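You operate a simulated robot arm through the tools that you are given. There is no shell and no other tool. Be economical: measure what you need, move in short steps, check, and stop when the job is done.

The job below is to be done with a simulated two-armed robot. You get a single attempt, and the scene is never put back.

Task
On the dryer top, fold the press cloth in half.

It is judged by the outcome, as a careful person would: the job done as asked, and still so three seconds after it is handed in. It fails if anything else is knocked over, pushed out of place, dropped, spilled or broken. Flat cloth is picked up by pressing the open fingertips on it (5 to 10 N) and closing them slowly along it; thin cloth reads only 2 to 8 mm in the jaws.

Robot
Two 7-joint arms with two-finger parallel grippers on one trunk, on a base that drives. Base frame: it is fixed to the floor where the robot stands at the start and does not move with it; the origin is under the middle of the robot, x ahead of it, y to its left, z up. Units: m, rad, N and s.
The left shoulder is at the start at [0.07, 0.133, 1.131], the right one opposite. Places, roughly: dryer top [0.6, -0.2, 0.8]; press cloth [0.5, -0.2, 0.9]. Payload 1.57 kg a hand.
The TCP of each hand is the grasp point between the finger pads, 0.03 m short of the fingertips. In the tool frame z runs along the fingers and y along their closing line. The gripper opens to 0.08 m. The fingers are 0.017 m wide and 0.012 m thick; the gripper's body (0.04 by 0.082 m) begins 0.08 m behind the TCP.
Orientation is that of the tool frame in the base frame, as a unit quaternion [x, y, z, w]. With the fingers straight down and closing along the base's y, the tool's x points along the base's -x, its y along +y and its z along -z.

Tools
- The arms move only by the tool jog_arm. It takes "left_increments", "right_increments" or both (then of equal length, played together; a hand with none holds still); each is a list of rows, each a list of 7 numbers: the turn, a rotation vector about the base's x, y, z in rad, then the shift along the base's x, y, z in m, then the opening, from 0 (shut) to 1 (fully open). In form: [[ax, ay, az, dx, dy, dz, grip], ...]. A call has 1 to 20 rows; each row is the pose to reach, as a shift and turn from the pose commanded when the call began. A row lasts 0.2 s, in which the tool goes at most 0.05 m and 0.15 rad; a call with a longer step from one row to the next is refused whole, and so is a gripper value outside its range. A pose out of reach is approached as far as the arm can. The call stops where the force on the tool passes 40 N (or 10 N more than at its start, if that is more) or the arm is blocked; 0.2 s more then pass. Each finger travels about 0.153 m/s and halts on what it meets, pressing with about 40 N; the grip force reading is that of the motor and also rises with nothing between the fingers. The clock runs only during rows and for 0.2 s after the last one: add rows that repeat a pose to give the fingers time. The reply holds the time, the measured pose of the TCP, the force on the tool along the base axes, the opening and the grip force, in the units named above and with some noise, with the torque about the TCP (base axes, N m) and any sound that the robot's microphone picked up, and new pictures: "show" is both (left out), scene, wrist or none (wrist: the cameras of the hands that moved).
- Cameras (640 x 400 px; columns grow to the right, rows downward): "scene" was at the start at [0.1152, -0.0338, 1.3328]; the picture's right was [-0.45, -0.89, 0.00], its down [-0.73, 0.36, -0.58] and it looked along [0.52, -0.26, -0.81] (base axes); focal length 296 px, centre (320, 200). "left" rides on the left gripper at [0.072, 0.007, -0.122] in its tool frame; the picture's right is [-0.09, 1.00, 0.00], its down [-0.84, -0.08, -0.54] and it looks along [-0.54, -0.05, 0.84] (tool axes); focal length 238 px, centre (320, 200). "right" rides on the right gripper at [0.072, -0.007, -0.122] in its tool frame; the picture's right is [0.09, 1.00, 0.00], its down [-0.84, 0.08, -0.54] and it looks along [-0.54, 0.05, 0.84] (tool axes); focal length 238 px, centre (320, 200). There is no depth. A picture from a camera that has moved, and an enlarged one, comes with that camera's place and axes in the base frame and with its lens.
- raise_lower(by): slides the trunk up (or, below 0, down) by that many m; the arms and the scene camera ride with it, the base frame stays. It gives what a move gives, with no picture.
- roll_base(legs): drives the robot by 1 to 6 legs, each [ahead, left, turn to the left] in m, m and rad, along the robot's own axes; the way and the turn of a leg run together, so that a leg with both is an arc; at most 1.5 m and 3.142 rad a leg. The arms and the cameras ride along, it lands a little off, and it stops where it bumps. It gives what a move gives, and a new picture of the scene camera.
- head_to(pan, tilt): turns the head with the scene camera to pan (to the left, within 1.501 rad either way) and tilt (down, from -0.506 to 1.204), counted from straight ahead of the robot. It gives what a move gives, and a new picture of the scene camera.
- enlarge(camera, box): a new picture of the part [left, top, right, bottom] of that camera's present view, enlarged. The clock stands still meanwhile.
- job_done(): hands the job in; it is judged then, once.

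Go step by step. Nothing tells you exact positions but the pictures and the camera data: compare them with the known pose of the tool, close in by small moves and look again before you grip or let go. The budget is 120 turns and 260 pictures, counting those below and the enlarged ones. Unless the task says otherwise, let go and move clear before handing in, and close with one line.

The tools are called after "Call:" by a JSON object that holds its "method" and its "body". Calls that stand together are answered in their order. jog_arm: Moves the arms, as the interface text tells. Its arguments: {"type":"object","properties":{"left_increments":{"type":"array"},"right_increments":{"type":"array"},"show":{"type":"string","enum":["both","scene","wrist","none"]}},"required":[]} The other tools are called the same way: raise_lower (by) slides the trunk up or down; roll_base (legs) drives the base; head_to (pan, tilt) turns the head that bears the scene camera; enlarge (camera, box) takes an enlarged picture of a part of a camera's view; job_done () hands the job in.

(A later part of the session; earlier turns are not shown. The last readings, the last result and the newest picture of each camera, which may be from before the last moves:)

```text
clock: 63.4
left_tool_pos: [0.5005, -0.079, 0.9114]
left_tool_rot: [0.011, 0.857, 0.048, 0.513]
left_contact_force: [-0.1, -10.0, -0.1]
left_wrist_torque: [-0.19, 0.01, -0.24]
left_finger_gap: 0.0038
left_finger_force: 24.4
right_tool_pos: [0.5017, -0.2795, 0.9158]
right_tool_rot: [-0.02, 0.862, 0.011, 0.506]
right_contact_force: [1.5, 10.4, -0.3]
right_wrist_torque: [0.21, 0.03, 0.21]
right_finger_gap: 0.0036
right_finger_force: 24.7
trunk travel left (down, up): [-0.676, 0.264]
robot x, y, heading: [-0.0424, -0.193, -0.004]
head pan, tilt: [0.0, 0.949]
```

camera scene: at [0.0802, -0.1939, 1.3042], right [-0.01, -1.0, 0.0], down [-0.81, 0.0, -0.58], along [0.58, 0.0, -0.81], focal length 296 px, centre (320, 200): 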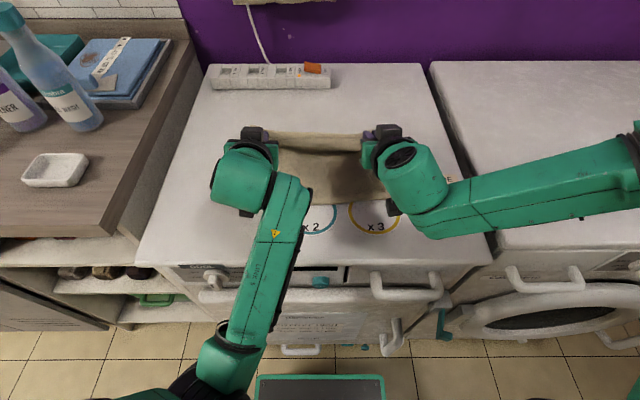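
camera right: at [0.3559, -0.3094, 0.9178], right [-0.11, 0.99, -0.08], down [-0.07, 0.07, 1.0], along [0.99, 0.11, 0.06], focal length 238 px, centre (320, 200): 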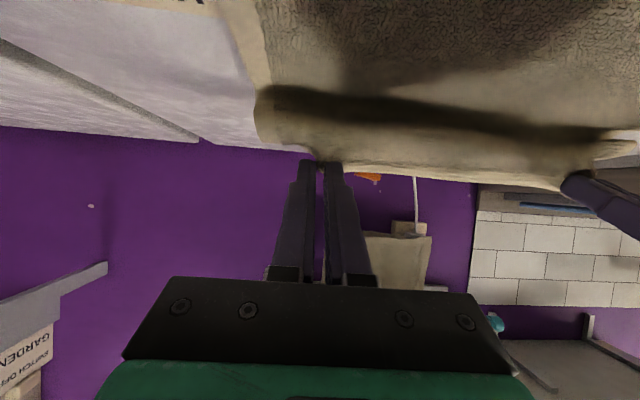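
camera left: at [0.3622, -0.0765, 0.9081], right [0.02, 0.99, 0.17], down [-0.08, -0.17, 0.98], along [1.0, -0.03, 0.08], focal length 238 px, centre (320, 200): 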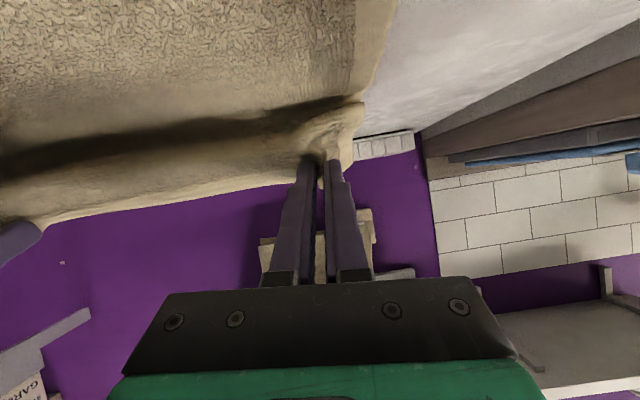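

Tension is manageable now. I'll shift right 2 cm to re-centre over the cloth, raise to the top of the arc, then swing down on the smaller radius.

Call:
{"method": "roll_base", "body": {"legs": [[0, -0.02, 0]]}}

Call:
{"method": "raise_lower", "body": {"by": 0.03}}

Call:
{"method": "roll_base", "body": {"legs": [[-0.025, 0, 0]]}}

Call:
{"method": "enlarge", "body": {"camera": "right", "box": [0, 0, 640, 400]}}

Call:
{"method": "enlarge", "body": {"camera": "scene", "box": [220, 70, 460, 220]}}

```text
clock: 64.2
left_tool_pos: [0.5017, -0.0974, 0.9114]
left_tool_rot: [0.011, 0.858, 0.046, 0.512]
left_contact_force: [-0.6, -5.4, 0.4]
left_wrist_torque: [-0.13, 0.04, -0.16]
left_finger_gap: 0.0034
left_finger_force: 24.7
right_tool_pos: [0.5004, -0.2958, 0.9168]
right_tool_rot: [-0.024, 0.862, 0.013, 0.507]
right_contact_force: [-0.8, 4.5, 0.2]
right_wrist_torque: [0.1, 0.0, 0.14]
right_finger_gap: 0.0035
right_finger_force: 24.6
trunk travel left (down, up): [-0.676, 0.264]
robot x, y, heading: [-0.0409, -0.2132, -0.004]
head pan, tilt: [0.0, 0.949]
camera scene: at [0.0796, -0.2117, 1.3042], right [-0.01, -1.0, 0.0], down [-0.81, 0.0, -0.58], along [0.58, 0.0, -0.81], focal length 296 px, centre (320, 200)
```

scene: 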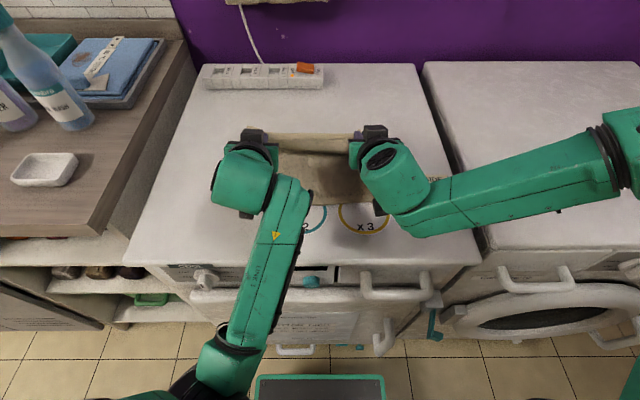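

```text
clock: 64.9
left_tool_pos: [0.5003, -0.0994, 0.9401]
left_tool_rot: [0.012, 0.858, 0.049, 0.511]
left_contact_force: [-0.5, -5.3, 0.3]
left_wrist_torque: [-0.11, 0.0, -0.16]
left_finger_gap: 0.0037
left_finger_force: 24.9
right_tool_pos: [0.5008, -0.2977, 0.946]
right_tool_rot: [-0.022, 0.862, 0.014, 0.506]
right_contact_force: [0.2, 5.9, -0.9]
right_wrist_torque: [0.12, 0.0, 0.13]
right_finger_gap: 0.0034
right_finger_force: 24.2
trunk travel left (down, up): [-0.706, 0.234]
robot x, y, heading: [-0.0417, -0.2122, -0.0]
head pan, tilt: [0.0, 0.949]
```

```text
clock: 65.7
left_tool_pos: [0.4777, -0.0996, 0.9388]
left_tool_rot: [0.012, 0.858, 0.048, 0.51]
left_contact_force: [-0.5, -7.1, 0.7]
left_wrist_torque: [-0.15, -0.02, -0.19]
left_finger_gap: 0.0039
left_finger_force: 24.7
right_tool_pos: [0.4779, -0.2971, 0.9444]
right_tool_rot: [-0.023, 0.862, 0.013, 0.506]
right_contact_force: [-0.2, 7.0, -0.9]
right_wrist_torque: [0.11, 0.0, 0.15]
right_finger_gap: 0.0034
right_finger_force: 24.6
trunk travel left (down, up): [-0.706, 0.234]
robot x, y, heading: [-0.0658, -0.2116, -0.003]
head pan, tilt: [0.0, 0.949]
camera scene: at [0.0584, -0.2138, 1.3338], right [-0.01, -1.0, 0.0], down [-0.81, 0.0, -0.58], along [0.58, 0.0, -0.81], focal length 296 px, centre (320, 200)
```

scene: 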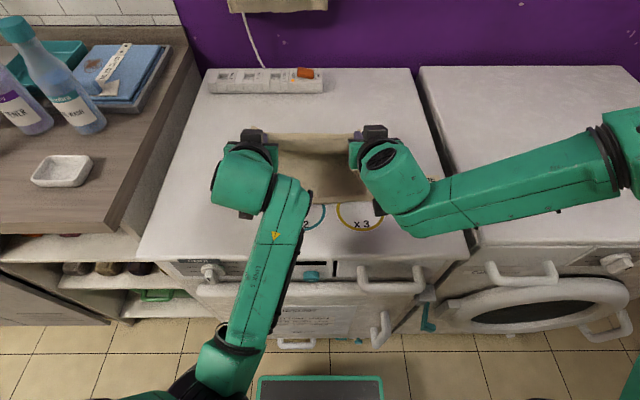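

```text
1.00 times, centred on (320, 200) of right
camera zoom: at [0.3366, -0.3093, 0.9421], right [-0.1, 0.99, -0.08], down [-0.07, 0.07, 0.99], along [0.99, 0.1, 0.06], focal length 238 px, centre (320, 200)
```

zoom: 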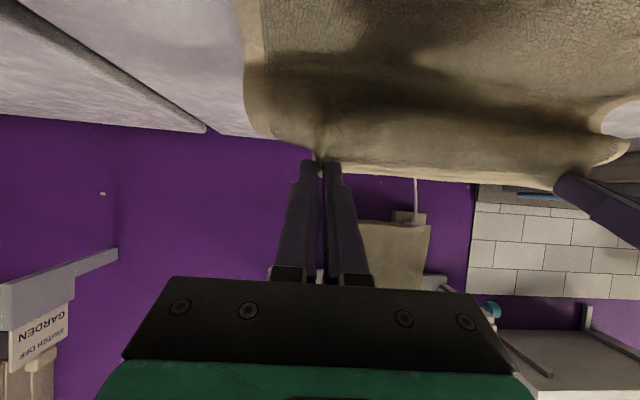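

```text
2.67 times, centred on (340, 145) of scene
camera zoom: at [0.0584, -0.2138, 1.3338], right [-0.01, -1.0, 0.0], down [-0.81, 0.0, -0.58], along [0.58, 0.0, -0.81], focal length 789 px, centre (267, 347)
```

zoom: 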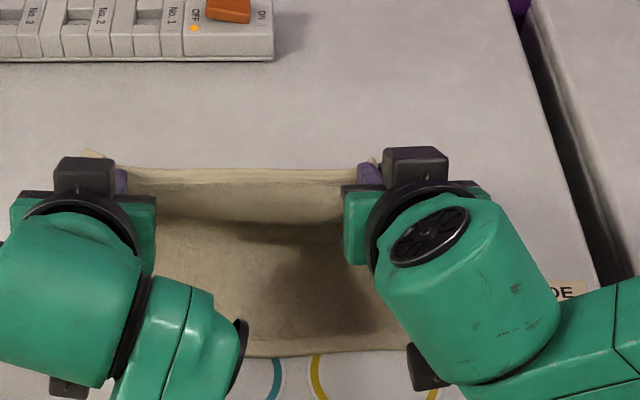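

Near edge at x ≈ 0.396, mid-line about 0.507, and the hem is almost directly above it. I'll lower first and then roll back in two small stages so the cloth never goes over-taut.

Call:
{"method": "raise_lower", "body": {"by": -0.015}}

Call:
{"method": "roll_base", "body": {"legs": [[-0.04, 0, 0]]}}

Call:
{"method": "raise_lower", "body": {"by": -0.01}}

Call:
{"method": "roll_base", "body": {"legs": [[-0.02, 0, 0]]}}

Call:
{"method": "enlarge", "body": {"camera": "right", "box": [0, 0, 640, 400]}}

Call:
{"method": "enlarge", "body": {"camera": "left", "box": [0, 0, 640, 400]}}

Call:
{"method": "enlarge", "body": {"camera": "scene", "box": [220, 70, 460, 220]}}

```text
clock: 66.3
left_tool_pos: [0.4751, -0.0991, 0.9254]
left_tool_rot: [0.013, 0.858, 0.049, 0.512]
left_contact_force: [-0.8, -5.6, -0.5]
left_wrist_torque: [-0.1, -0.02, -0.15]
left_finger_gap: 0.0036
left_finger_force: 24.0
right_tool_pos: [0.4748, -0.2963, 0.9305]
right_tool_rot: [-0.022, 0.861, 0.013, 0.508]
right_contact_force: [-0.4, 6.4, 0.8]
right_wrist_torque: [0.07, 0.0, 0.13]
right_finger_gap: 0.0034
right_finger_force: 24.9
trunk travel left (down, up): [-0.691, 0.249]
robot x, y, heading: [-0.0717, -0.2114, -0.005]
head pan, tilt: [0.0, 0.949]
```

```text
clock: 67.2
left_tool_pos: [0.4365, -0.0994, 0.9239]
left_tool_rot: [0.013, 0.858, 0.049, 0.511]
left_contact_force: [0.1, -6.5, 0.0]
left_wrist_torque: [-0.12, -0.02, -0.13]
left_finger_gap: 0.0038
left_finger_force: 25.0
right_tool_pos: [0.4374, -0.2956, 0.9299]
right_tool_rot: [-0.023, 0.862, 0.014, 0.506]
right_contact_force: [0.1, 6.7, 0.1]
right_wrist_torque: [0.11, 0.02, 0.16]
right_finger_gap: 0.0031
right_finger_force: 24.3
trunk travel left (down, up): [-0.691, 0.249]
robot x, y, heading: [-0.1088, -0.2133, -0.007]
head pan, tilt: [0.0, 0.949]
camera scene: at [0.0174, -0.2136, 1.3189], right [-0.01, -1.0, 0.0], down [-0.81, 0.0, -0.58], along [0.58, 0.0, -0.81], focal length 296 px, centre (320, 200)
```

scene: 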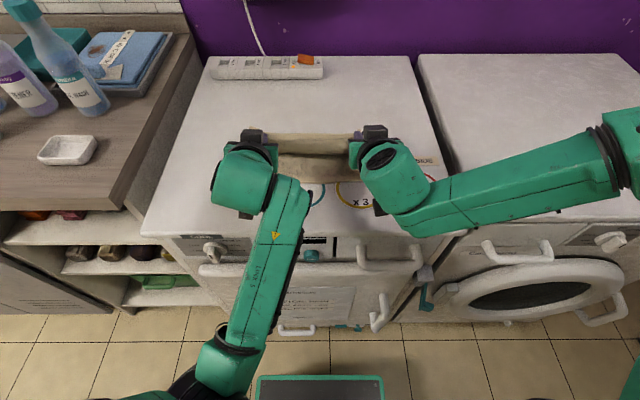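

```text
clock: 67.8
left_tool_pos: [0.4358, -0.0999, 0.915]
left_tool_rot: [0.013, 0.858, 0.049, 0.512]
left_contact_force: [-0.3, -5.3, 0.2]
left_wrist_torque: [-0.12, -0.01, -0.15]
left_finger_gap: 0.0039
left_finger_force: 24.4
right_tool_pos: [0.4354, -0.2961, 0.9215]
right_tool_rot: [-0.023, 0.861, 0.014, 0.507]
right_contact_force: [-0.7, 6.0, -0.2]
right_wrist_torque: [0.1, -0.02, 0.15]
right_finger_gap: 0.0032
right_finger_force: 24.3
trunk travel left (down, up): [-0.681, 0.259]
robot x, y, heading: [-0.1057, -0.2101, -0.006]
head pan, tilt: [0.0, 0.949]
```

```text
clock: 68.6
left_tool_pos: [0.4167, -0.0995, 0.915]
left_tool_rot: [0.013, 0.858, 0.049, 0.511]
left_contact_force: [-0.2, -5.8, 0.3]
left_wrist_torque: [-0.1, 0.01, -0.16]
left_finger_gap: 0.0038
left_finger_force: 24.7
right_tool_pos: [0.4174, -0.2959, 0.9198]
right_tool_rot: [-0.022, 0.862, 0.013, 0.505]
right_contact_force: [1.0, 6.2, -0.7]
right_wrist_torque: [0.11, -0.01, 0.13]
right_finger_gap: 0.0032
right_finger_force: 24.3
trunk travel left (down, up): [-0.681, 0.259]
robot x, y, heading: [-0.1296, -0.2124, -0.002]
head pan, tilt: [0.0, 0.949]
camera scene: at [-0.0026, -0.2135, 1.3089], right [-0.01, -1.0, 0.0], down [-0.81, 0.0, -0.58], along [0.58, 0.0, -0.81], focal length 296 px, centre (320, 200)
```

scene: 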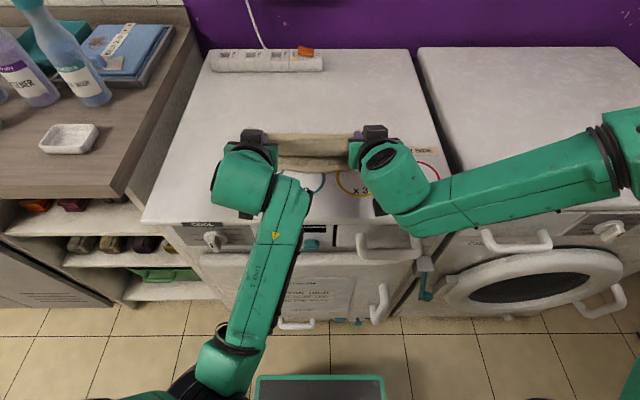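

```text
1.00 times, centred on (320, 200) of right
camera zoom: at [0.276, -0.3089, 0.9173], right [-0.1, 0.99, -0.08], down [-0.07, 0.07, 0.99], along [0.99, 0.1, 0.06], focal length 238 px, centre (320, 200)
```

zoom: 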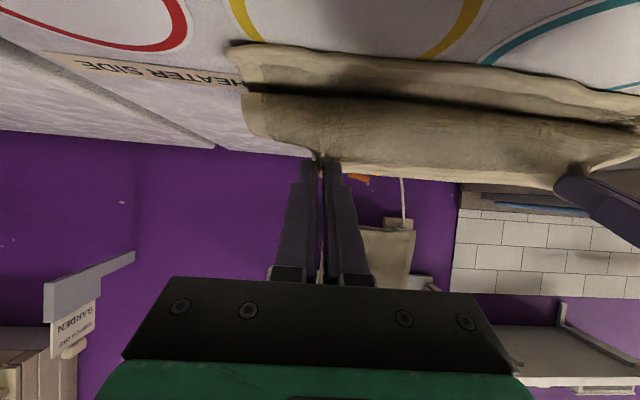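

```text
1.00 times, centred on (320, 200) of left
camera zoom: at [0.2766, -0.0947, 0.9094], right [0.02, 0.98, 0.18], down [-0.07, -0.18, 0.98], along [1.0, -0.03, 0.07], focal length 238 px, centre (320, 200)
```

zoom: 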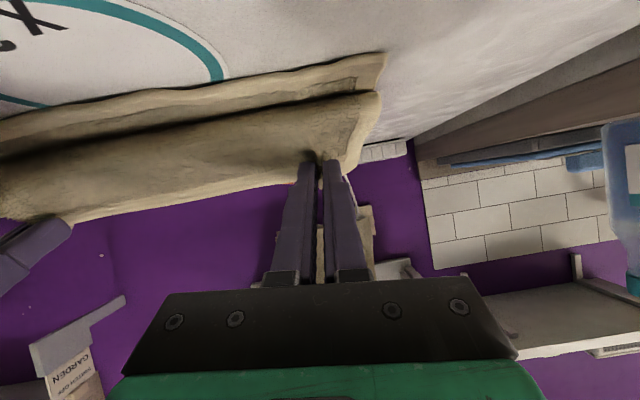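

```text
2.67 times, centred on (340, 145) of scene
camera zoom: at [-0.0026, -0.2135, 1.3089], right [-0.01, -1.0, 0.0], down [-0.81, 0.0, -0.58], along [0.58, 0.0, -0.81], focal length 789 px, centre (267, 347)
```

zoom: 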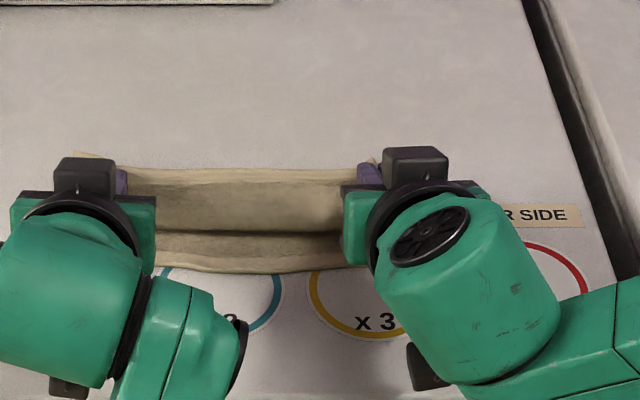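

The near edge is steady at x ≈ 0.397 and the hem sits just above and behind it, with the layers about centred. I'll let go here and withdraw straight back so the hem can fall open over the near edge.

Call:
{"method": "jog_arm", "body": {"left_increments": [[0, 0, 0, 0, 0, 0, 0.4], [0, 0, 0, 0, 0, 0, 0.6], [0, 0, 0, -0.03, 0, 0, 0.6], [0, 0, 0, -0.05, 0, 0, 0.6]], "right_increments": [[0, 0, 0, 0, 0, 0, 0.4], [0, 0, 0, 0, 0, 0, 0.6], [0, 0, 0, -0.03, 0, 0, 0.6], [0, 0, 0, -0.05, 0, 0, 0.6]], "show": "none"}}

Call:
{"method": "roll_base", "body": {"legs": [[-0.12, 0, 0]]}}

Call:
{"method": "enlarge", "body": {"camera": "scene", "box": [220, 50, 460, 200]}}

Call:
{"method": "enlarge", "body": {"camera": "left", "box": [0, 0, 640, 400]}}

```text
clock: 69.6
left_tool_pos: [0.364, -0.099, 0.9163]
left_tool_rot: [0.012, 0.857, 0.051, 0.513]
left_contact_force: [0.1, -0.7, 0.4]
left_wrist_torque: [0.01, -0.01, -0.02]
left_finger_gap: 0.0481
left_finger_force: 0.1
right_tool_pos: [0.3654, -0.2965, 0.9222]
right_tool_rot: [-0.023, 0.861, 0.014, 0.507]
right_contact_force: [-0.4, 0.0, 0.2]
right_wrist_torque: [0.01, 0.03, 0.0]
right_finger_gap: 0.0482
right_finger_force: 0.1
trunk travel left (down, up): [-0.681, 0.259]
robot x, y, heading: [-0.1316, -0.2122, -0.007]
head pan, tilt: [0.0, 0.949]
```

```text
clock: 70.8
left_tool_pos: [0.2439, -0.0993, 0.9156]
left_tool_rot: [0.013, 0.858, 0.05, 0.51]
left_contact_force: [0.6, -0.4, 0.8]
left_wrist_torque: [0.01, 0.01, -0.02]
left_finger_gap: 0.0481
left_finger_force: 0.0
right_tool_pos: [0.2457, -0.2959, 0.9221]
right_tool_rot: [-0.022, 0.862, 0.013, 0.506]
right_contact_force: [0.3, -0.4, -0.5]
right_wrist_torque: [-0.01, 0.0, -0.02]
right_finger_gap: 0.0484
right_finger_force: 0.0
trunk travel left (down, up): [-0.681, 0.259]
robot x, y, heading: [-0.2499, -0.2095, -0.007]
head pan, tilt: [0.0, 0.949]
camera scene: at [-0.1251, -0.2128, 1.3091], right [-0.01, -1.0, 0.0], down [-0.81, 0.0, -0.58], along [0.58, 0.0, -0.81], focal length 296 px, centre (320, 200)
```

scene: 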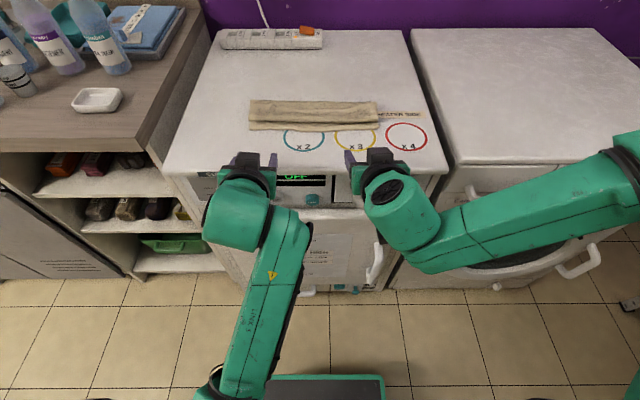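

```text
2.67 times, centred on (340, 125) of scene
camera zoom: at [-0.1251, -0.2128, 1.3091], right [-0.01, -1.0, 0.0], down [-0.81, 0.0, -0.58], along [0.58, 0.0, -0.81], focal length 789 px, centre (267, 400)
```

zoom: 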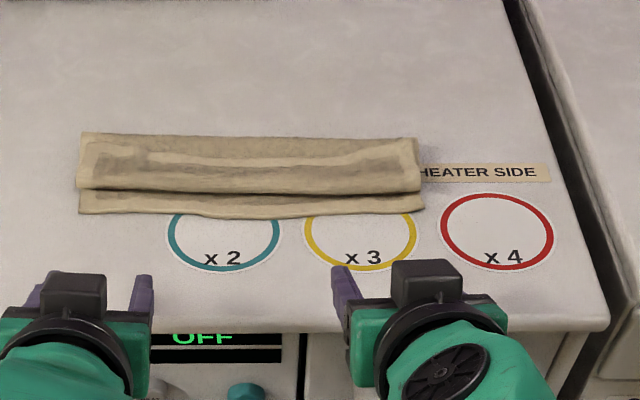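

```text
1.00 times, centred on (320, 200) of left
camera zoom: at [0.1034, -0.0947, 0.9102], right [0.02, 0.98, 0.18], down [-0.07, -0.18, 0.98], along [1.0, -0.03, 0.07], focal length 238 px, centre (320, 200)
```

zoom: 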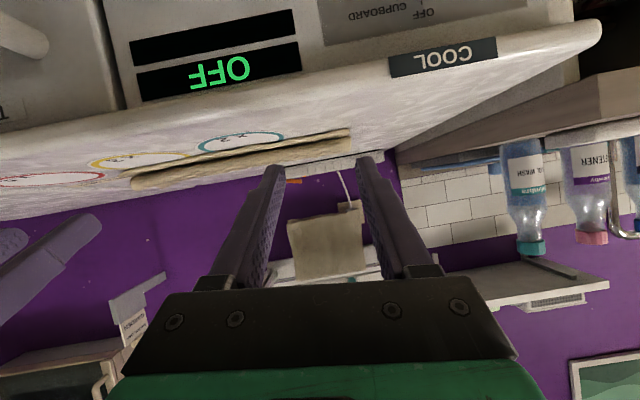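

The cloth is folded, but the last ~5 cm of the top layer flopped back onto itself, so that strip's free hem now points away from me. I'll bring the tools upright and look closely from above before flipping the strip forward.

Call:
{"method": "jog_arm", "body": {"left_increments": [[0, 0.12, 0, 0.0, 0, 0.02, 0.3], [0, 0.24, 0, 0.01, 0, 0.04, 0], [0, 0.36, 0, 0.02, 0, 0.06, 0], [0, 0.48, 0, 0.04, 0, 0.08, 0], [0, 0.6, 0, 0.06, 0, 0.09, 0], [0, 0.72, 0, 0.08, 0, 0.1, 0], [0, 0.84, 0, 0.1, 0, 0.1, 0], [0, 0.95, 0, 0.12, 0, 0.1, 0]], "right_increments": [[0, 0.12, 0, 0.0, 0, 0.02, 0.3], [0, 0.24, 0, 0.01, 0, 0.04, 0], [0, 0.36, 0, 0.02, 0, 0.06, 0], [0, 0.48, 0, 0.04, 0, 0.08, 0], [0, 0.6, 0, 0.06, 0, 0.09, 0], [0, 0.72, 0, 0.08, 0, 0.1, 0], [0, 0.84, 0, 0.1, 0, 0.1, 0], [0, 0.95, 0, 0.12, 0, 0.1, 0]], "show": "wrist"}}

```text
clock: 71.5
left_tool_pos: [0.2562, -0.049, 0.9373]
left_tool_rot: [0.036, 0.912, 0.142, 0.384]
left_contact_force: [-0.4, 0.1, -0.7]
left_wrist_torque: [0.01, -0.01, 0.01]
left_finger_gap: 0.0001
left_finger_force: 21.2
right_tool_pos: [0.258, -0.2951, 0.964]
right_tool_rot: [-0.022, 0.92, 0.015, 0.392]
right_contact_force: [0.1, -0.7, 0.1]
right_wrist_torque: [-0.02, -0.01, 0.0]
right_finger_gap: 0.0
right_finger_force: 21.2
trunk travel left (down, up): [-0.681, 0.259]
robot x, y, heading: [-0.2523, -0.2131, -0.006]
head pan, tilt: [0.0, 0.949]
stopped in row 3 (left hand): the arm was blocked; the commanded pose is now the measured one
camera right: at [0.1207, -0.308, 0.9968], right [-0.11, 0.99, -0.06], down [0.18, 0.08, 0.98], along [0.98, 0.1, -0.19], focal length 238 px, centre (320, 200)
camera left: at [0.1197, -0.0575, 0.9709], right [0.02, 0.94, 0.35], down [0.21, -0.35, 0.91], along [0.98, 0.05, -0.2], focal length 238 px, centre (320, 200)
```

right: 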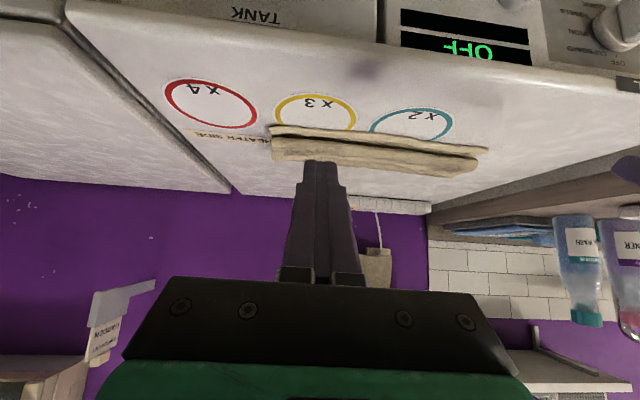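
left: 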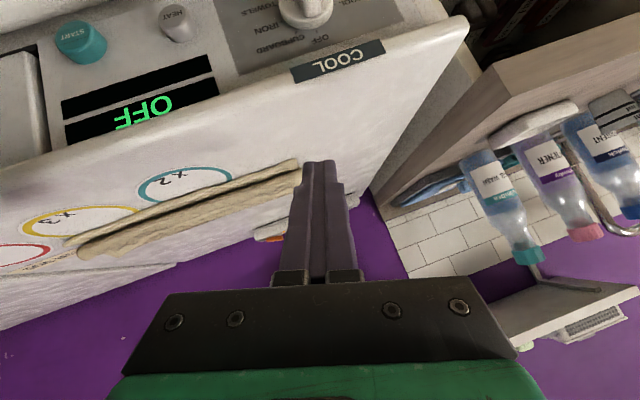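

The left arm is at a joint limit in this pose. I'll finish the right hand's move and let the left extend outward and forward first.

Call:
{"method": "jog_arm", "body": {"left_increments": [[0, 0, 0, 0.02, 0.015, 0, 0], [0, 0, 0, 0.05, 0.03, 0.01, 0], [0, 0.05, 0, 0.08, 0.045, 0.02, 0], [0, 0.15, 0, 0.1, 0.06, 0.03, 0], [0, 0.25, 0, 0.12, 0.07, 0.04, 0], [0, 0.35, 0, 0.12, 0.08, 0.05, 0], [0, 0.45, 0, 0.12, 0.08, 0.06, 0], [0, 0.55, 0, 0.12, 0.08, 0.06, 0]], "right_increments": [[0, 0.1, 0, 0.01, 0, 0.02, 0], [0, 0.2, 0, 0.03, 0, 0.03, 0], [0, 0.3, 0, 0.05, 0, 0.04, 0], [0, 0.4, 0, 0.07, 0, 0.04, 0], [0, 0.5, 0, 0.08, 0, 0.04, 0], [0, 0.6, 0, 0.08, 0, 0.04, 0], [0, 0.65, 0, 0.08, 0, 0.04, 0], [0, 0.65, 0, 0.08, 0, 0.04, 0]], "show": "none"}}

```text
clock: 73.3
left_tool_pos: [0.3755, 0.0302, 0.9981]
left_tool_rot: [0.074, 0.982, 0.128, 0.119]
left_contact_force: [0.1, -0.2, -0.4]
left_wrist_torque: [0.02, -0.01, -0.01]
left_finger_gap: 0.0
left_finger_force: 21.6
right_tool_pos: [0.2931, -0.3312, 1.0036]
right_tool_rot: [-0.016, 0.997, 0.021, 0.078]
right_contact_force: [0.4, 0.7, 0.4]
right_wrist_torque: [-0.03, 0.02, 0.02]
right_finger_gap: 0.0
right_finger_force: 21.9
right hand out of reach, approached as far as the arm can: row 4, 5, 6, 7, 8
trunk travel left (down, up): [-0.681, 0.259]
robot x, y, heading: [-0.2481, -0.2084, -0.004]
head pan, tilt: [0.0, 0.949]
```

Both tools are nearly upright now. I'll raise the trunk back and roll forward to look down on the cloth.

Call:
{"method": "raise_lower", "body": {"by": 0.04}}

Call:
{"method": "roll_base", "body": {"legs": [[0.24, 0, 0]]}}

Call:
{"method": "enlarge", "body": {"camera": "scene", "box": [220, 110, 460, 260]}}

Call:
{"method": "enlarge", "body": {"camera": "right", "box": [0, 0, 640, 400]}}

```text
clock: 74.2
left_tool_pos: [0.3757, 0.0307, 1.037]
left_tool_rot: [0.075, 0.982, 0.127, 0.121]
left_contact_force: [-0.2, 0.5, 0.0]
left_wrist_torque: [0.02, -0.01, 0.02]
left_finger_gap: 0.0003
left_finger_force: 21.3
right_tool_pos: [0.2939, -0.3325, 1.043]
right_tool_rot: [-0.015, 0.997, 0.021, 0.078]
right_contact_force: [-0.6, -0.6, -1.0]
right_wrist_torque: [0.02, -0.02, 0.01]
right_finger_gap: 0.0002
right_finger_force: 21.7
trunk travel left (down, up): [-0.721, 0.219]
robot x, y, heading: [-0.2486, -0.2093, -0.008]
head pan, tilt: [0.0, 0.949]
```

```text
clock: 75.9
left_tool_pos: [0.6189, 0.0289, 1.0385]
left_tool_rot: [0.074, 0.982, 0.127, 0.122]
left_contact_force: [-0.4, 0.3, -0.2]
left_wrist_torque: [0.03, 0.0, 0.02]
left_finger_gap: 0.0
left_finger_force: 20.8
right_tool_pos: [0.5351, -0.3313, 1.042]
right_tool_rot: [-0.016, 0.996, 0.022, 0.08]
right_contact_force: [-0.8, -0.4, 0.0]
right_wrist_torque: [0.01, 0.03, -0.02]
right_finger_gap: 0.0001
right_finger_force: 21.2
trunk travel left (down, up): [-0.721, 0.219]
robot x, y, heading: [-0.0046, -0.2114, -0.006]
head pan, tilt: [0.0, 0.949]
camera scene: at [0.117, -0.2138, 1.3493], right [0.0, -1.0, 0.0], down [-0.81, 0.0, -0.58], along [0.58, 0.0, -0.81], focal length 296 px, centre (320, 200)
```

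scene: 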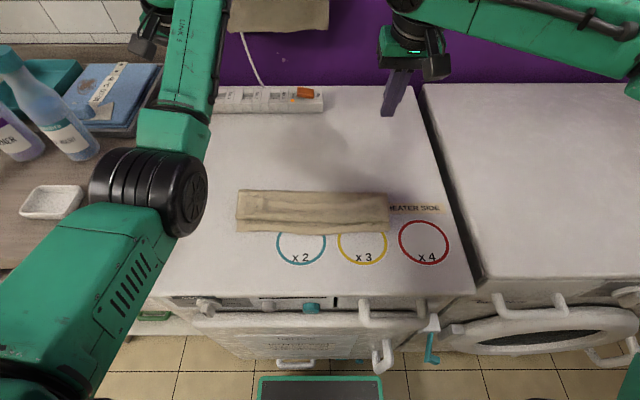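

```text
2.67 times, centred on (340, 185) of scene
camera zoom: at [0.117, -0.2138, 1.3493], right [0.0, -1.0, 0.0], down [-0.81, 0.0, -0.58], along [0.58, 0.0, -0.81], focal length 789 px, centre (267, 240)
```

zoom: 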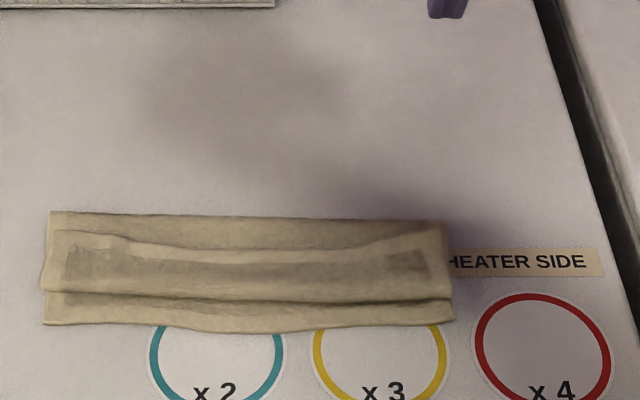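

```text
1.00 times, centred on (320, 200) of right
camera zoom: at [0.446, -0.3453, 1.1518], right [-0.13, 0.99, 0.02], down [0.74, 0.08, 0.67], along [0.66, 0.1, -0.74], focal length 238 px, centre (320, 200)
```

zoom: 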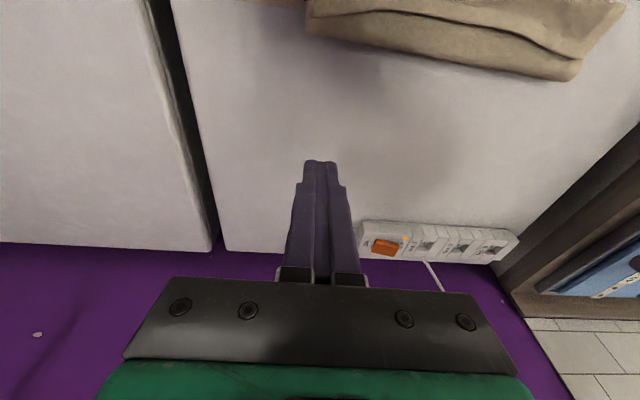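

Now it's clear: bottom layer x 0.395–0.495, and the top comes back to 0.415 with its last ~4–5 cm flopped back, hem at x ≈ 0.455. I'll use the closed fingertips as paddles just beyond the hem and sweep it toward me. First I'll position the hands above x ≈ 0.478.

Call:
{"method": "jog_arm", "body": {"left_increments": [[-0.04, 0.04, 0.025, -0.024, -0.027, -0.01, 0], [-0.085, 0.08, 0.05, -0.048, -0.055, -0.025, 0], [-0.127, 0.12, 0.075, -0.072, -0.082, -0.045, 0], [-0.17, 0.16, 0.1, -0.096, -0.11, -0.065, 0], [-0.21, 0.2, 0.125, -0.12, -0.137, -0.085, 0], [-0.254, 0.244, 0.148, -0.141, -0.164, -0.1, 0]], "right_increments": [[-0.007, 0.027, -0.005, -0.01, 0.008, -0.01, 0], [-0.014, 0.054, -0.01, -0.02, 0.016, -0.025, 0], [-0.022, 0.08, -0.016, -0.03, 0.024, -0.045, 0], [-0.03, 0.107, -0.021, -0.04, 0.032, -0.065, 0], [-0.037, 0.134, -0.027, -0.05, 0.04, -0.085, 0], [-0.044, 0.16, -0.032, -0.057, 0.046, -0.1, 0]]}}

```text
clock: 77.3
left_tool_pos: [0.5289, -0.1202, 0.9]
left_tool_rot: [-0.016, 1.0, 0.008, 0.01]
left_contact_force: [-0.1, 0.0, 0.4]
left_wrist_torque: [0.02, -0.02, -0.01]
left_finger_gap: 0.0
left_finger_force: 21.4
left hand out of reach, approached as far as the arm can: row 3, 4, 5, 6
right_tool_pos: [0.4606, -0.3079, 0.9469]
right_tool_rot: [0.0, 1.0, 0.0, 0.0]
right_contact_force: [-0.1, 0.9, 0.0]
right_wrist_torque: [0.03, 0.02, -0.03]
right_finger_gap: 0.0
right_finger_force: 20.8
right hand out of reach, approached as far as the arm can: row 2, 3, 4, 5, 6
trunk travel left (down, up): [-0.721, 0.219]
robot x, y, heading: [-0.0039, -0.2152, -0.009]
head pan, tilt: [0.0, 0.949]
camera scene: at [0.1182, -0.2138, 1.3492], right [0.0, -1.0, 0.0], down [-0.81, 0.0, -0.58], along [0.58, 0.0, -0.81], focal length 296 px, centre (320, 200)
camera right: at [0.3891, -0.3136, 1.0698], right [-0.09, 1.0, 0.0], down [0.84, 0.08, 0.54], along [0.54, 0.05, -0.84], focal length 238 px, centre (320, 200)
camera left: at [0.4556, -0.1166, 1.0205], right [0.06, 1.0, 0.02], down [0.83, -0.06, 0.56], along [0.56, -0.02, -0.83], focal length 238 px, centre (320, 200)
```

scene: 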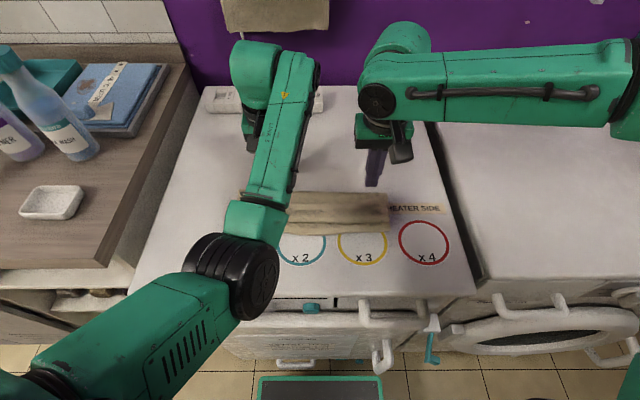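
right: 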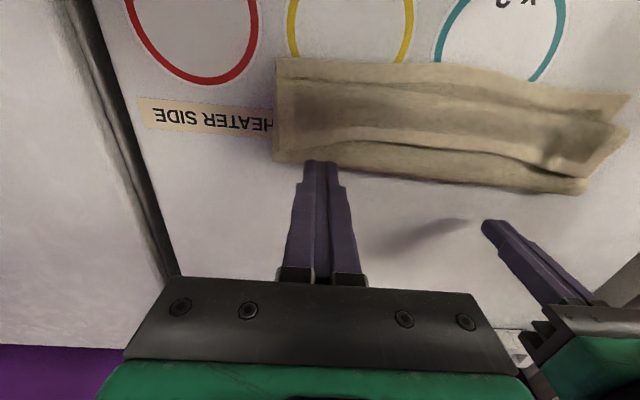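
left: 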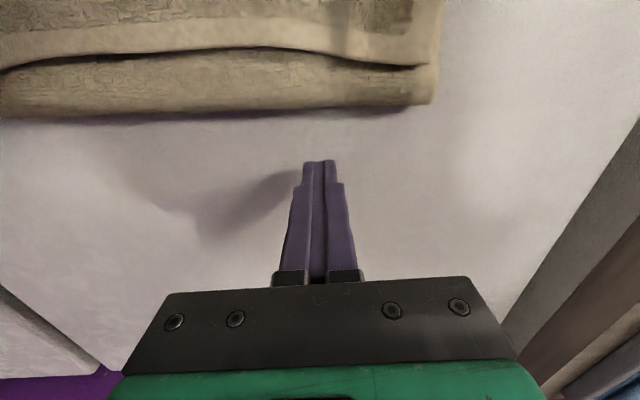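

The hem edge is slightly raised, which is ideal for a paddle. I'll shift both tips to just beyond it, over the two-layer band near x ≈ 0.48.

Call:
{"method": "jog_arm", "body": {"left_increments": [[0, 0, 0, -0.025, 0.005, 0.005, 0], [0, 0, 0, -0.048, 0.005, 0.0, 0]], "right_increments": [[0, 0, 0, 0.015, 0.008, -0.02, 0], [0, 0, 0, 0.022, 0.012, -0.047, 0]], "show": "wrist"}}

```text
clock: 78.1
left_tool_pos: [0.516, -0.0969, 0.8808]
left_tool_rot: [-0.028, 0.999, 0.028, 0.018]
left_contact_force: [-0.3, 0.3, -0.3]
left_wrist_torque: [-0.02, 0.05, -0.01]
left_finger_gap: 0.0001
left_finger_force: 21.4
left hand out of reach, approached as far as the arm can: row 1, 2
right_tool_pos: [0.4599, -0.3198, 0.913]
right_tool_rot: [-0.001, 1.0, 0.0, 0.0]
right_contact_force: [-0.8, 0.4, -0.1]
right_wrist_torque: [-0.03, 0.0, 0.0]
right_finger_gap: 0.0003
right_finger_force: 21.0
right hand out of reach, approached as far as the arm can: row 1, 2
trunk travel left (down, up): [-0.721, 0.219]
robot x, y, heading: [-0.003, -0.2112, -0.006]
head pan, tilt: [0.0, 0.949]
stopped in row 2 (left hand): the arm was blocked; the commanded pose is now the measured one
camera right: at [0.3886, -0.3266, 1.0352], right [-0.09, 1.0, 0.0], down [0.84, 0.08, 0.54], along [0.54, 0.05, -0.84], focal length 238 px, centre (320, 200)
camera left: at [0.441, -0.1003, 0.9997], right [0.03, 1.0, 0.06], down [0.82, -0.06, 0.57], along [0.57, 0.03, -0.82], focal length 238 px, centre (320, 200)
```

right: 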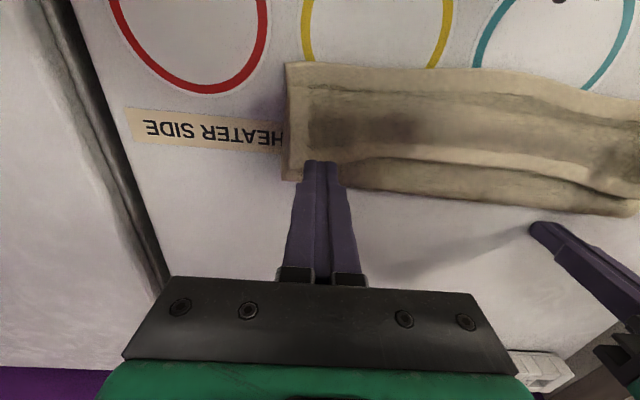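
left: 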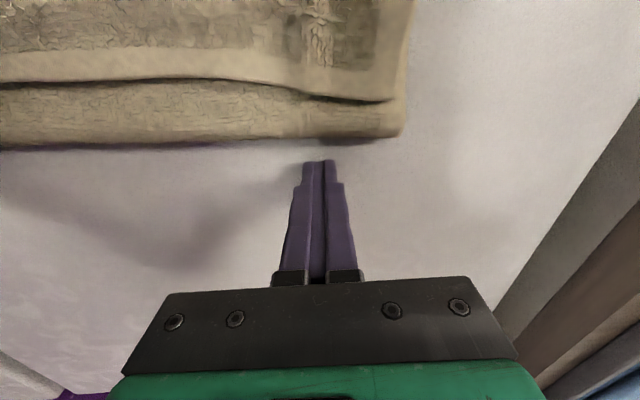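

The left arm is wound into an awkward pose and the right is short of reach here. I'll lift both clear, park the left hand out to the side, then shift the base left so the right arm works in its better range.

Call:
{"method": "jog_arm", "body": {"left_increments": [[0, 0, 0, 0, 0.02, 0.03, 0], [0, 0, 0, 0, 0.05, 0.06, 0], [0, 0, 0, -0.01, 0.08, 0.09, 0], [0, 0, 0, -0.03, 0.11, 0.12, 0], [0, 0, 0, -0.06, 0.14, 0.14, 0], [0, 0, 0, -0.09, 0.16, 0.16, 0], [0, 0, 0, -0.12, 0.18, 0.17, 0]], "right_increments": [[0, 0, 0, 0, 0, 0.03, 0], [0, 0, 0, 0, 0, 0.06, 0], [0, 0, 0, 0, 0, 0.08, 0], [0, 0, 0, 0, 0, 0.08, 0], [0, 0, 0, 0, 0, 0.08, 0], [0, 0, 0, 0, 0, 0.08, 0], [0, 0, 0, 0, 0, 0.08, 0]], "show": "scene"}}

```text
clock: 79.7
left_tool_pos: [0.4338, 0.1418, 1.0474]
left_tool_rot: [-0.025, 0.999, 0.025, 0.017]
left_contact_force: [-0.1, 0.5, -0.1]
left_wrist_torque: [0.05, -0.02, 0.02]
left_finger_gap: 0.0003
left_finger_force: 21.5
left hand out of reach, approached as far as the arm can: row 1, 2, 3, 4, 5, 6, 7
right_tool_pos: [0.4601, -0.3193, 0.995]
right_tool_rot: [0.0, 1.0, 0.0, -0.001]
right_contact_force: [-0.6, -0.2, 0.1]
right_wrist_torque: [0.04, 0.02, 0.01]
right_finger_gap: 0.0
right_finger_force: 21.6
trunk travel left (down, up): [-0.721, 0.219]
robot x, y, heading: [-0.0016, -0.2113, -0.004]
head pan, tilt: [0.0, 0.949]
camera scene: at [0.1172, -0.2131, 1.3493], right [0.0, -1.0, 0.0], down [-0.81, 0.0, -0.58], along [0.58, 0.0, -0.81], focal length 296 px, centre (320, 200)
```

scene: 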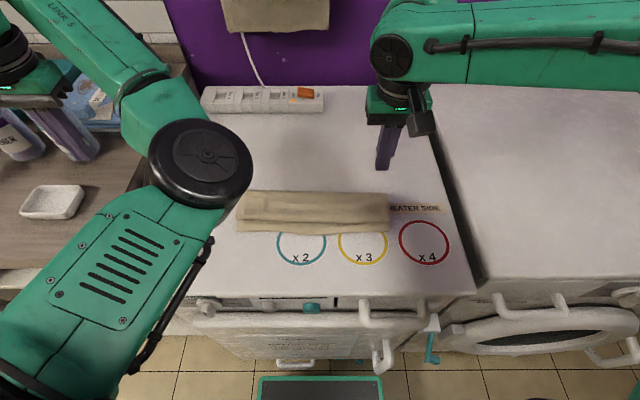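

Before shifting left I'll pull the left hand back toward the robot so it stays clear of the bottles on the counter.

Call:
{"method": "jog_arm", "body": {"left_increments": [[0, 0, 0, -0.03, -0.01, 0.01, 0], [0, 0, 0, -0.06, -0.02, 0.02, 0], [0, 0, 0, -0.09, -0.03, 0.03, 0], [0, 0, 0, -0.12, -0.04, 0.03, 0], [0, 0, 0, -0.15, -0.05, 0.03, 0]], "show": "scene"}}

```text
clock: 80.9
left_tool_pos: [0.2759, 0.1666, 1.0809]
left_tool_rot: [-0.025, 0.999, 0.026, 0.018]
left_contact_force: [-0.7, -0.8, -0.5]
left_wrist_torque: [0.03, -0.05, -0.02]
left_finger_gap: 0.0
left_finger_force: 21.4
left hand out of reach, approached as far as the arm can: row 1, 2, 3, 4, 5
right_tool_pos: [0.4581, -0.3201, 0.9928]
right_tool_rot: [0.0, 1.0, 0.001, 0.0]
right_contact_force: [-0.2, 0.5, -0.6]
right_wrist_torque: [0.0, -0.02, -0.02]
right_finger_gap: 0.0
right_finger_force: 21.4
trunk travel left (down, up): [-0.721, 0.219]
robot x, y, heading: [-0.0063, -0.2093, -0.005]
head pan, tilt: [0.0, 0.949]
camera scene: at [0.1165, -0.2137, 1.3494], right [0.0, -1.0, 0.0], down [-0.81, 0.0, -0.58], along [0.58, 0.0, -0.81], focal length 296 px, centre (320, 200)
```

scene: 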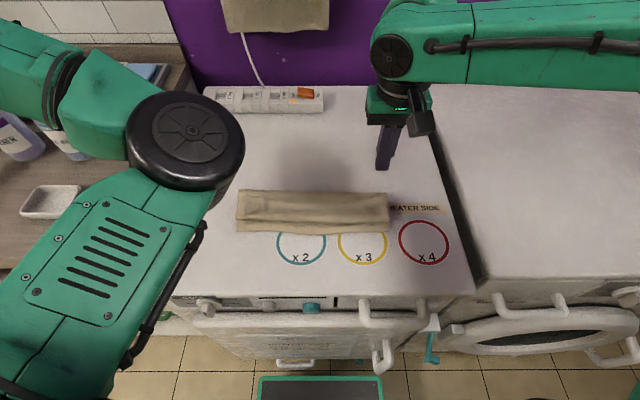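

The left hand is tucked back. Now I'll shift the base left 0.13 m and bring the right fingertips beyond the hem.

Call:
{"method": "roll_base", "body": {"legs": [[0, 0.13, 0]]}}

Call:
{"method": "jog_arm", "body": {"right_increments": [[0, 0, 0, 0.01, -0.025, 0, 0], [0, 0, 0, 0.02, -0.06, -0.015, 0], [0, 0, 0, 0.026, -0.095, -0.04, 0], [0, 0, 0, 0.03, -0.12, -0.065, 0], [0, 0, 0, 0.03, -0.12, -0.085, 0]]}}

```text
clock: 82.2
left_tool_pos: [0.2791, 0.296, 1.0805]
left_tool_rot: [-0.026, 0.999, 0.027, 0.018]
left_contact_force: [0.5, -0.1, -0.5]
left_wrist_torque: [0.02, 0.02, 0.0]
left_finger_gap: 0.0
left_finger_force: 21.7
right_tool_pos: [0.4607, -0.1918, 0.9934]
right_tool_rot: [0.0, 1.0, 0.001, -0.001]
right_contact_force: [-0.4, 0.1, -0.2]
right_wrist_torque: [0.04, -0.02, -0.01]
right_finger_gap: 0.0002
right_finger_force: 21.5
trunk travel left (down, up): [-0.721, 0.219]
robot x, y, heading: [-0.0058, -0.0802, -0.006]
head pan, tilt: [0.0, 0.949]
camera scene: at [0.1188, -0.0846, 1.3492], right [-0.01, -1.0, 0.0], down [-0.81, 0.01, -0.58], along [0.58, 0.0, -0.81], focal length 296 px, centre (320, 200)
```

scene: 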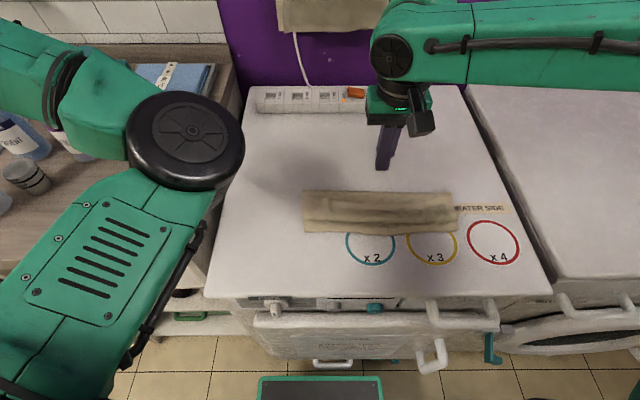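

```text
clock: 83.4
left_tool_pos: [0.279, 0.2997, 1.0804]
left_tool_rot: [-0.026, 0.999, 0.026, 0.017]
left_contact_force: [-0.3, 0.2, -0.9]
left_wrist_torque: [-0.01, -0.03, -0.01]
left_finger_gap: 0.0004
left_finger_force: 21.4
right_tool_pos: [0.4921, -0.3075, 0.9072]
right_tool_rot: [0.001, 1.0, 0.001, -0.001]
right_contact_force: [0.6, -0.8, 0.9]
right_wrist_torque: [-0.01, -0.02, 0.02]
right_finger_gap: 0.0002
right_finger_force: 21.2
trunk travel left (down, up): [-0.721, 0.219]
robot x, y, heading: [-0.0019, -0.0823, -0.007]
head pan, tilt: [0.0, 0.949]
camera scene: at [0.1193, -0.0823, 1.3492], right [0.0, -1.0, 0.0], down [-0.81, 0.0, -0.58], along [0.58, 0.0, -0.81], focal length 296 px, centre (320, 200)
camera right: at [0.4196, -0.313, 1.0299], right [-0.09, 1.0, 0.0], down [0.84, 0.08, 0.54], along [0.54, 0.05, -0.84], focal length 238 px, centre (320, 200)
```

scene: 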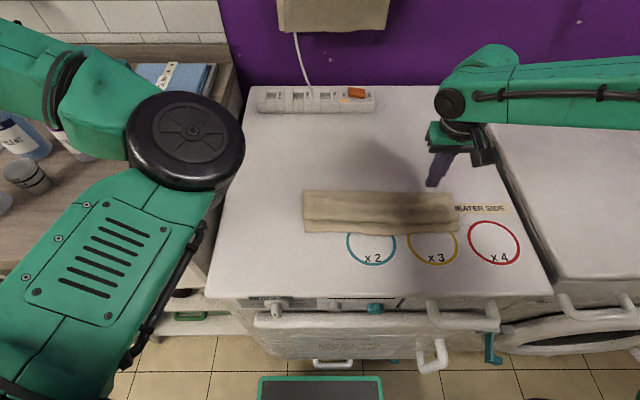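
right: 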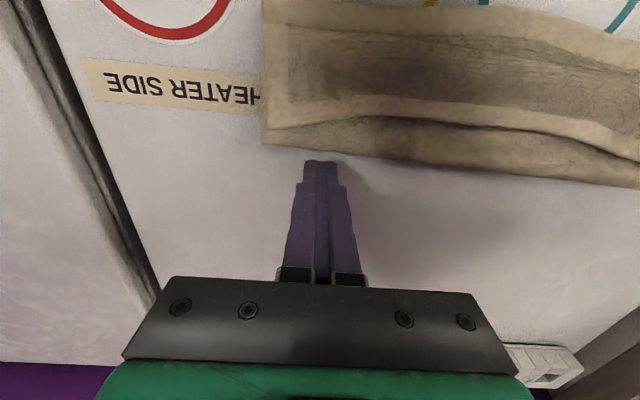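

The right arm has good range here. I'll tilt it slightly into a scoop and place the tip on the two-layer band at y ≈ −0.24, just beyond the raised hem.

Call:
{"method": "jog_arm", "body": {"right_increments": [[0, 0.08, 0, 0.0, 0.022, 0, 0], [0, 0.16, 0, -0.005, 0.045, 0, 0], [0, 0.25, 0, -0.008, 0.067, -0.008, 0], [0, 0.25, 0, -0.008, 0.067, -0.014, 0]], "show": "wrist"}}

```text
clock: 84.4
left_tool_pos: [0.2793, 0.2998, 1.0798]
left_tool_rot: [-0.026, 0.999, 0.026, 0.017]
left_contact_force: [0.3, 0.2, 0.4]
left_wrist_torque: [-0.02, 0.01, 0.04]
left_finger_gap: 0.0
left_finger_force: 21.2
right_tool_pos: [0.4573, -0.2576, 0.9054]
right_tool_rot: [0.0, 0.992, 0.0, -0.125]
right_contact_force: [0.6, -0.5, 0.4]
right_wrist_torque: [-0.03, 0.0, 0.0]
right_finger_gap: 0.0001
right_finger_force: 21.3
right hand out of reach, approached as far as the arm can: row 2, 3, 4
trunk travel left (down, up): [-0.721, 0.219]
robot x, y, heading: [-0.0035, -0.0814, -0.005]
head pan, tilt: [0.0, 0.949]
camera right: at [0.419, -0.2627, 1.0426], right [-0.09, 1.0, 0.02], down [0.95, 0.08, 0.32], along [0.31, 0.05, -0.95], focal length 238 px, centre (320, 200)
```

right: 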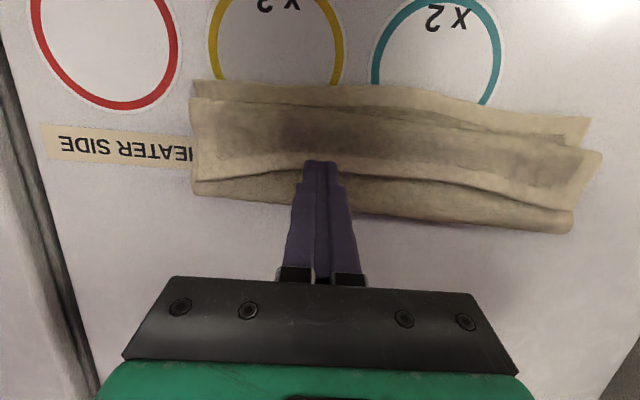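

The tilt costs too much reach here, so I'll shift the base 5 cm further left and re-place the fingertip.

Call:
{"method": "roll_base", "body": {"legs": [[0, 0.05, 0]]}}

Call:
{"method": "jog_arm", "body": {"right_increments": [[0, 0, 0, 0.01, -0.02, 0.0, 0], [0, -0.05, 0, 0.02, -0.035, 0.0, 0], [0, -0.05, 0, 0.025, -0.035, -0.01, 0]], "show": "wrist"}}

```text
clock: 85.4
left_tool_pos: [0.2797, 0.3442, 1.081]
left_tool_rot: [-0.025, 0.999, 0.027, 0.018]
left_contact_force: [0.3, -0.2, -0.4]
left_wrist_torque: [0.03, 0.02, -0.01]
left_finger_gap: 0.0
left_finger_force: 22.0
right_tool_pos: [0.4592, -0.2112, 0.906]
right_tool_rot: [0.001, 0.992, 0.002, -0.124]
right_contact_force: [0.6, -0.1, -0.6]
right_wrist_torque: [0.03, -0.01, -0.03]
right_finger_gap: 0.0001
right_finger_force: 21.2
trunk travel left (down, up): [-0.721, 0.219]
robot x, y, heading: [-0.0042, -0.0297, -0.004]
head pan, tilt: [0.0, 0.949]
camera scene: at [0.119, -0.0371, 1.3492], right [-0.01, -1.0, 0.0], down [-0.81, 0.01, -0.58], along [0.58, 0.0, -0.81], focal length 296 px, centre (320, 200)
```

scene: 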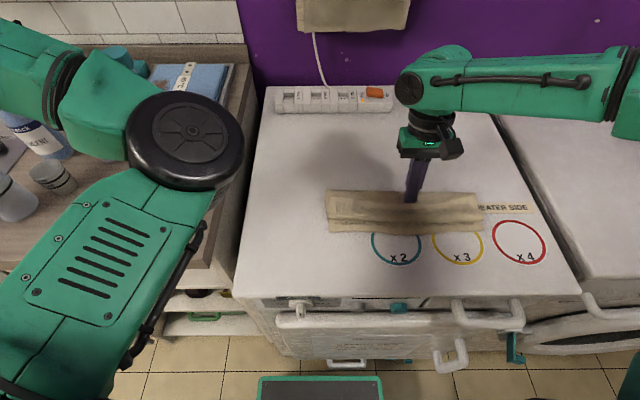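

```text
clock: 86.2
left_tool_pos: [0.2806, 0.3497, 1.0799]
left_tool_rot: [-0.025, 0.999, 0.027, 0.017]
left_contact_force: [-0.5, -0.4, 0.0]
left_wrist_torque: [-0.03, 0.02, -0.02]
left_finger_gap: 0.0
left_finger_force: 21.1
right_tool_pos: [0.4844, -0.2436, 0.8977]
right_tool_rot: [0.001, 0.995, -0.001, -0.099]
right_contact_force: [0.7, 0.3, 0.2]
right_wrist_torque: [0.0, 0.02, 0.01]
right_finger_gap: 0.0001
right_finger_force: 20.9
trunk travel left (down, up): [-0.721, 0.219]
robot x, y, heading: [-0.0071, -0.0288, -0.004]
head pan, tilt: [0.0, 0.949]
camera right: at [0.4378, -0.248, 1.0308], right [-0.09, 1.0, 0.02], down [0.93, 0.08, 0.37], along [0.36, 0.05, -0.93], focal length 238 px, centre (320, 200)
```

right: 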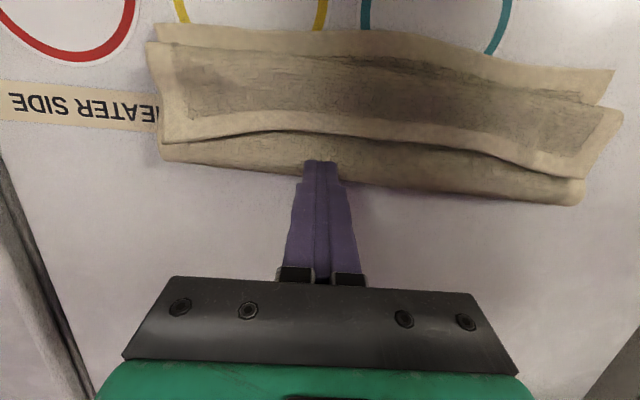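

The fingertip is just beyond the hem over the two-layer band. I'll lower gently until it touches.

Call:
{"method": "jog_arm", "body": {"right_increments": [[0, 0, 0, -0.002, 0, -0.004, 0], [0, 0, 0, -0.002, 0, -0.008, 0]], "show": "none"}}

```text
clock: 86.8
left_tool_pos: [0.2785, 0.3494, 1.0802]
left_tool_rot: [-0.025, 0.999, 0.026, 0.017]
left_contact_force: [0.2, -0.5, -1.2]
left_wrist_torque: [-0.01, 0.01, 0.0]
left_finger_gap: 0.0
left_finger_force: 21.4
right_tool_pos: [0.481, -0.2439, 0.8895]
right_tool_rot: [0.001, 0.995, 0.0, -0.099]
right_contact_force: [-0.7, -0.4, -0.1]
right_wrist_torque: [-0.01, 0.0, 0.05]
right_finger_gap: 0.0002
right_finger_force: 21.5
trunk travel left (down, up): [-0.721, 0.219]
robot x, y, heading: [-0.0032, -0.0311, -0.006]
head pan, tilt: [0.0, 0.949]
```

No contact yet, so I'll go 3 mm lower, then sweep toward me, rising as the strip lifts and then lowering over the far side.

Call:
{"method": "jog_arm", "body": {"right_increments": [[0, 0, 0, 0, 0, -0.003, 0], [0, 0, 0, -0.012, 0, -0.003, 0], [0, 0, 0, -0.022, 0, -0.002, 0], [0, 0, 0, -0.03, 0, 0.002, 0], [0, 0, 0, -0.038, 0, 0.01, 0]], "show": "wrist"}}

```text
clock: 88.0
left_tool_pos: [0.2793, 0.3488, 1.0799]
left_tool_rot: [-0.025, 0.999, 0.025, 0.018]
left_contact_force: [0.5, -0.5, -0.3]
left_wrist_torque: [0.03, -0.05, 0.04]
left_finger_gap: 0.0
left_finger_force: 21.3
right_tool_pos: [0.4422, -0.2442, 0.8985]
right_tool_rot: [0.001, 0.995, 0.0, -0.101]
right_contact_force: [-0.1, 0.7, -0.2]
right_wrist_torque: [0.0, 0.03, 0.01]
right_finger_gap: 0.0
right_finger_force: 21.0
trunk travel left (down, up): [-0.721, 0.219]
robot x, y, heading: [-0.0076, -0.029, -0.009]
head pan, tilt: [0.0, 0.949]
camera right: at [0.3959, -0.2487, 1.0326], right [-0.09, 1.0, 0.02], down [0.93, 0.07, 0.36], along [0.36, 0.05, -0.93], focal length 238 px, centre (320, 200)
```

right: 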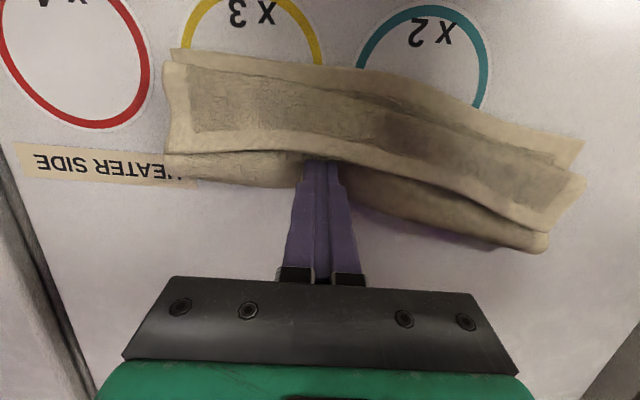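

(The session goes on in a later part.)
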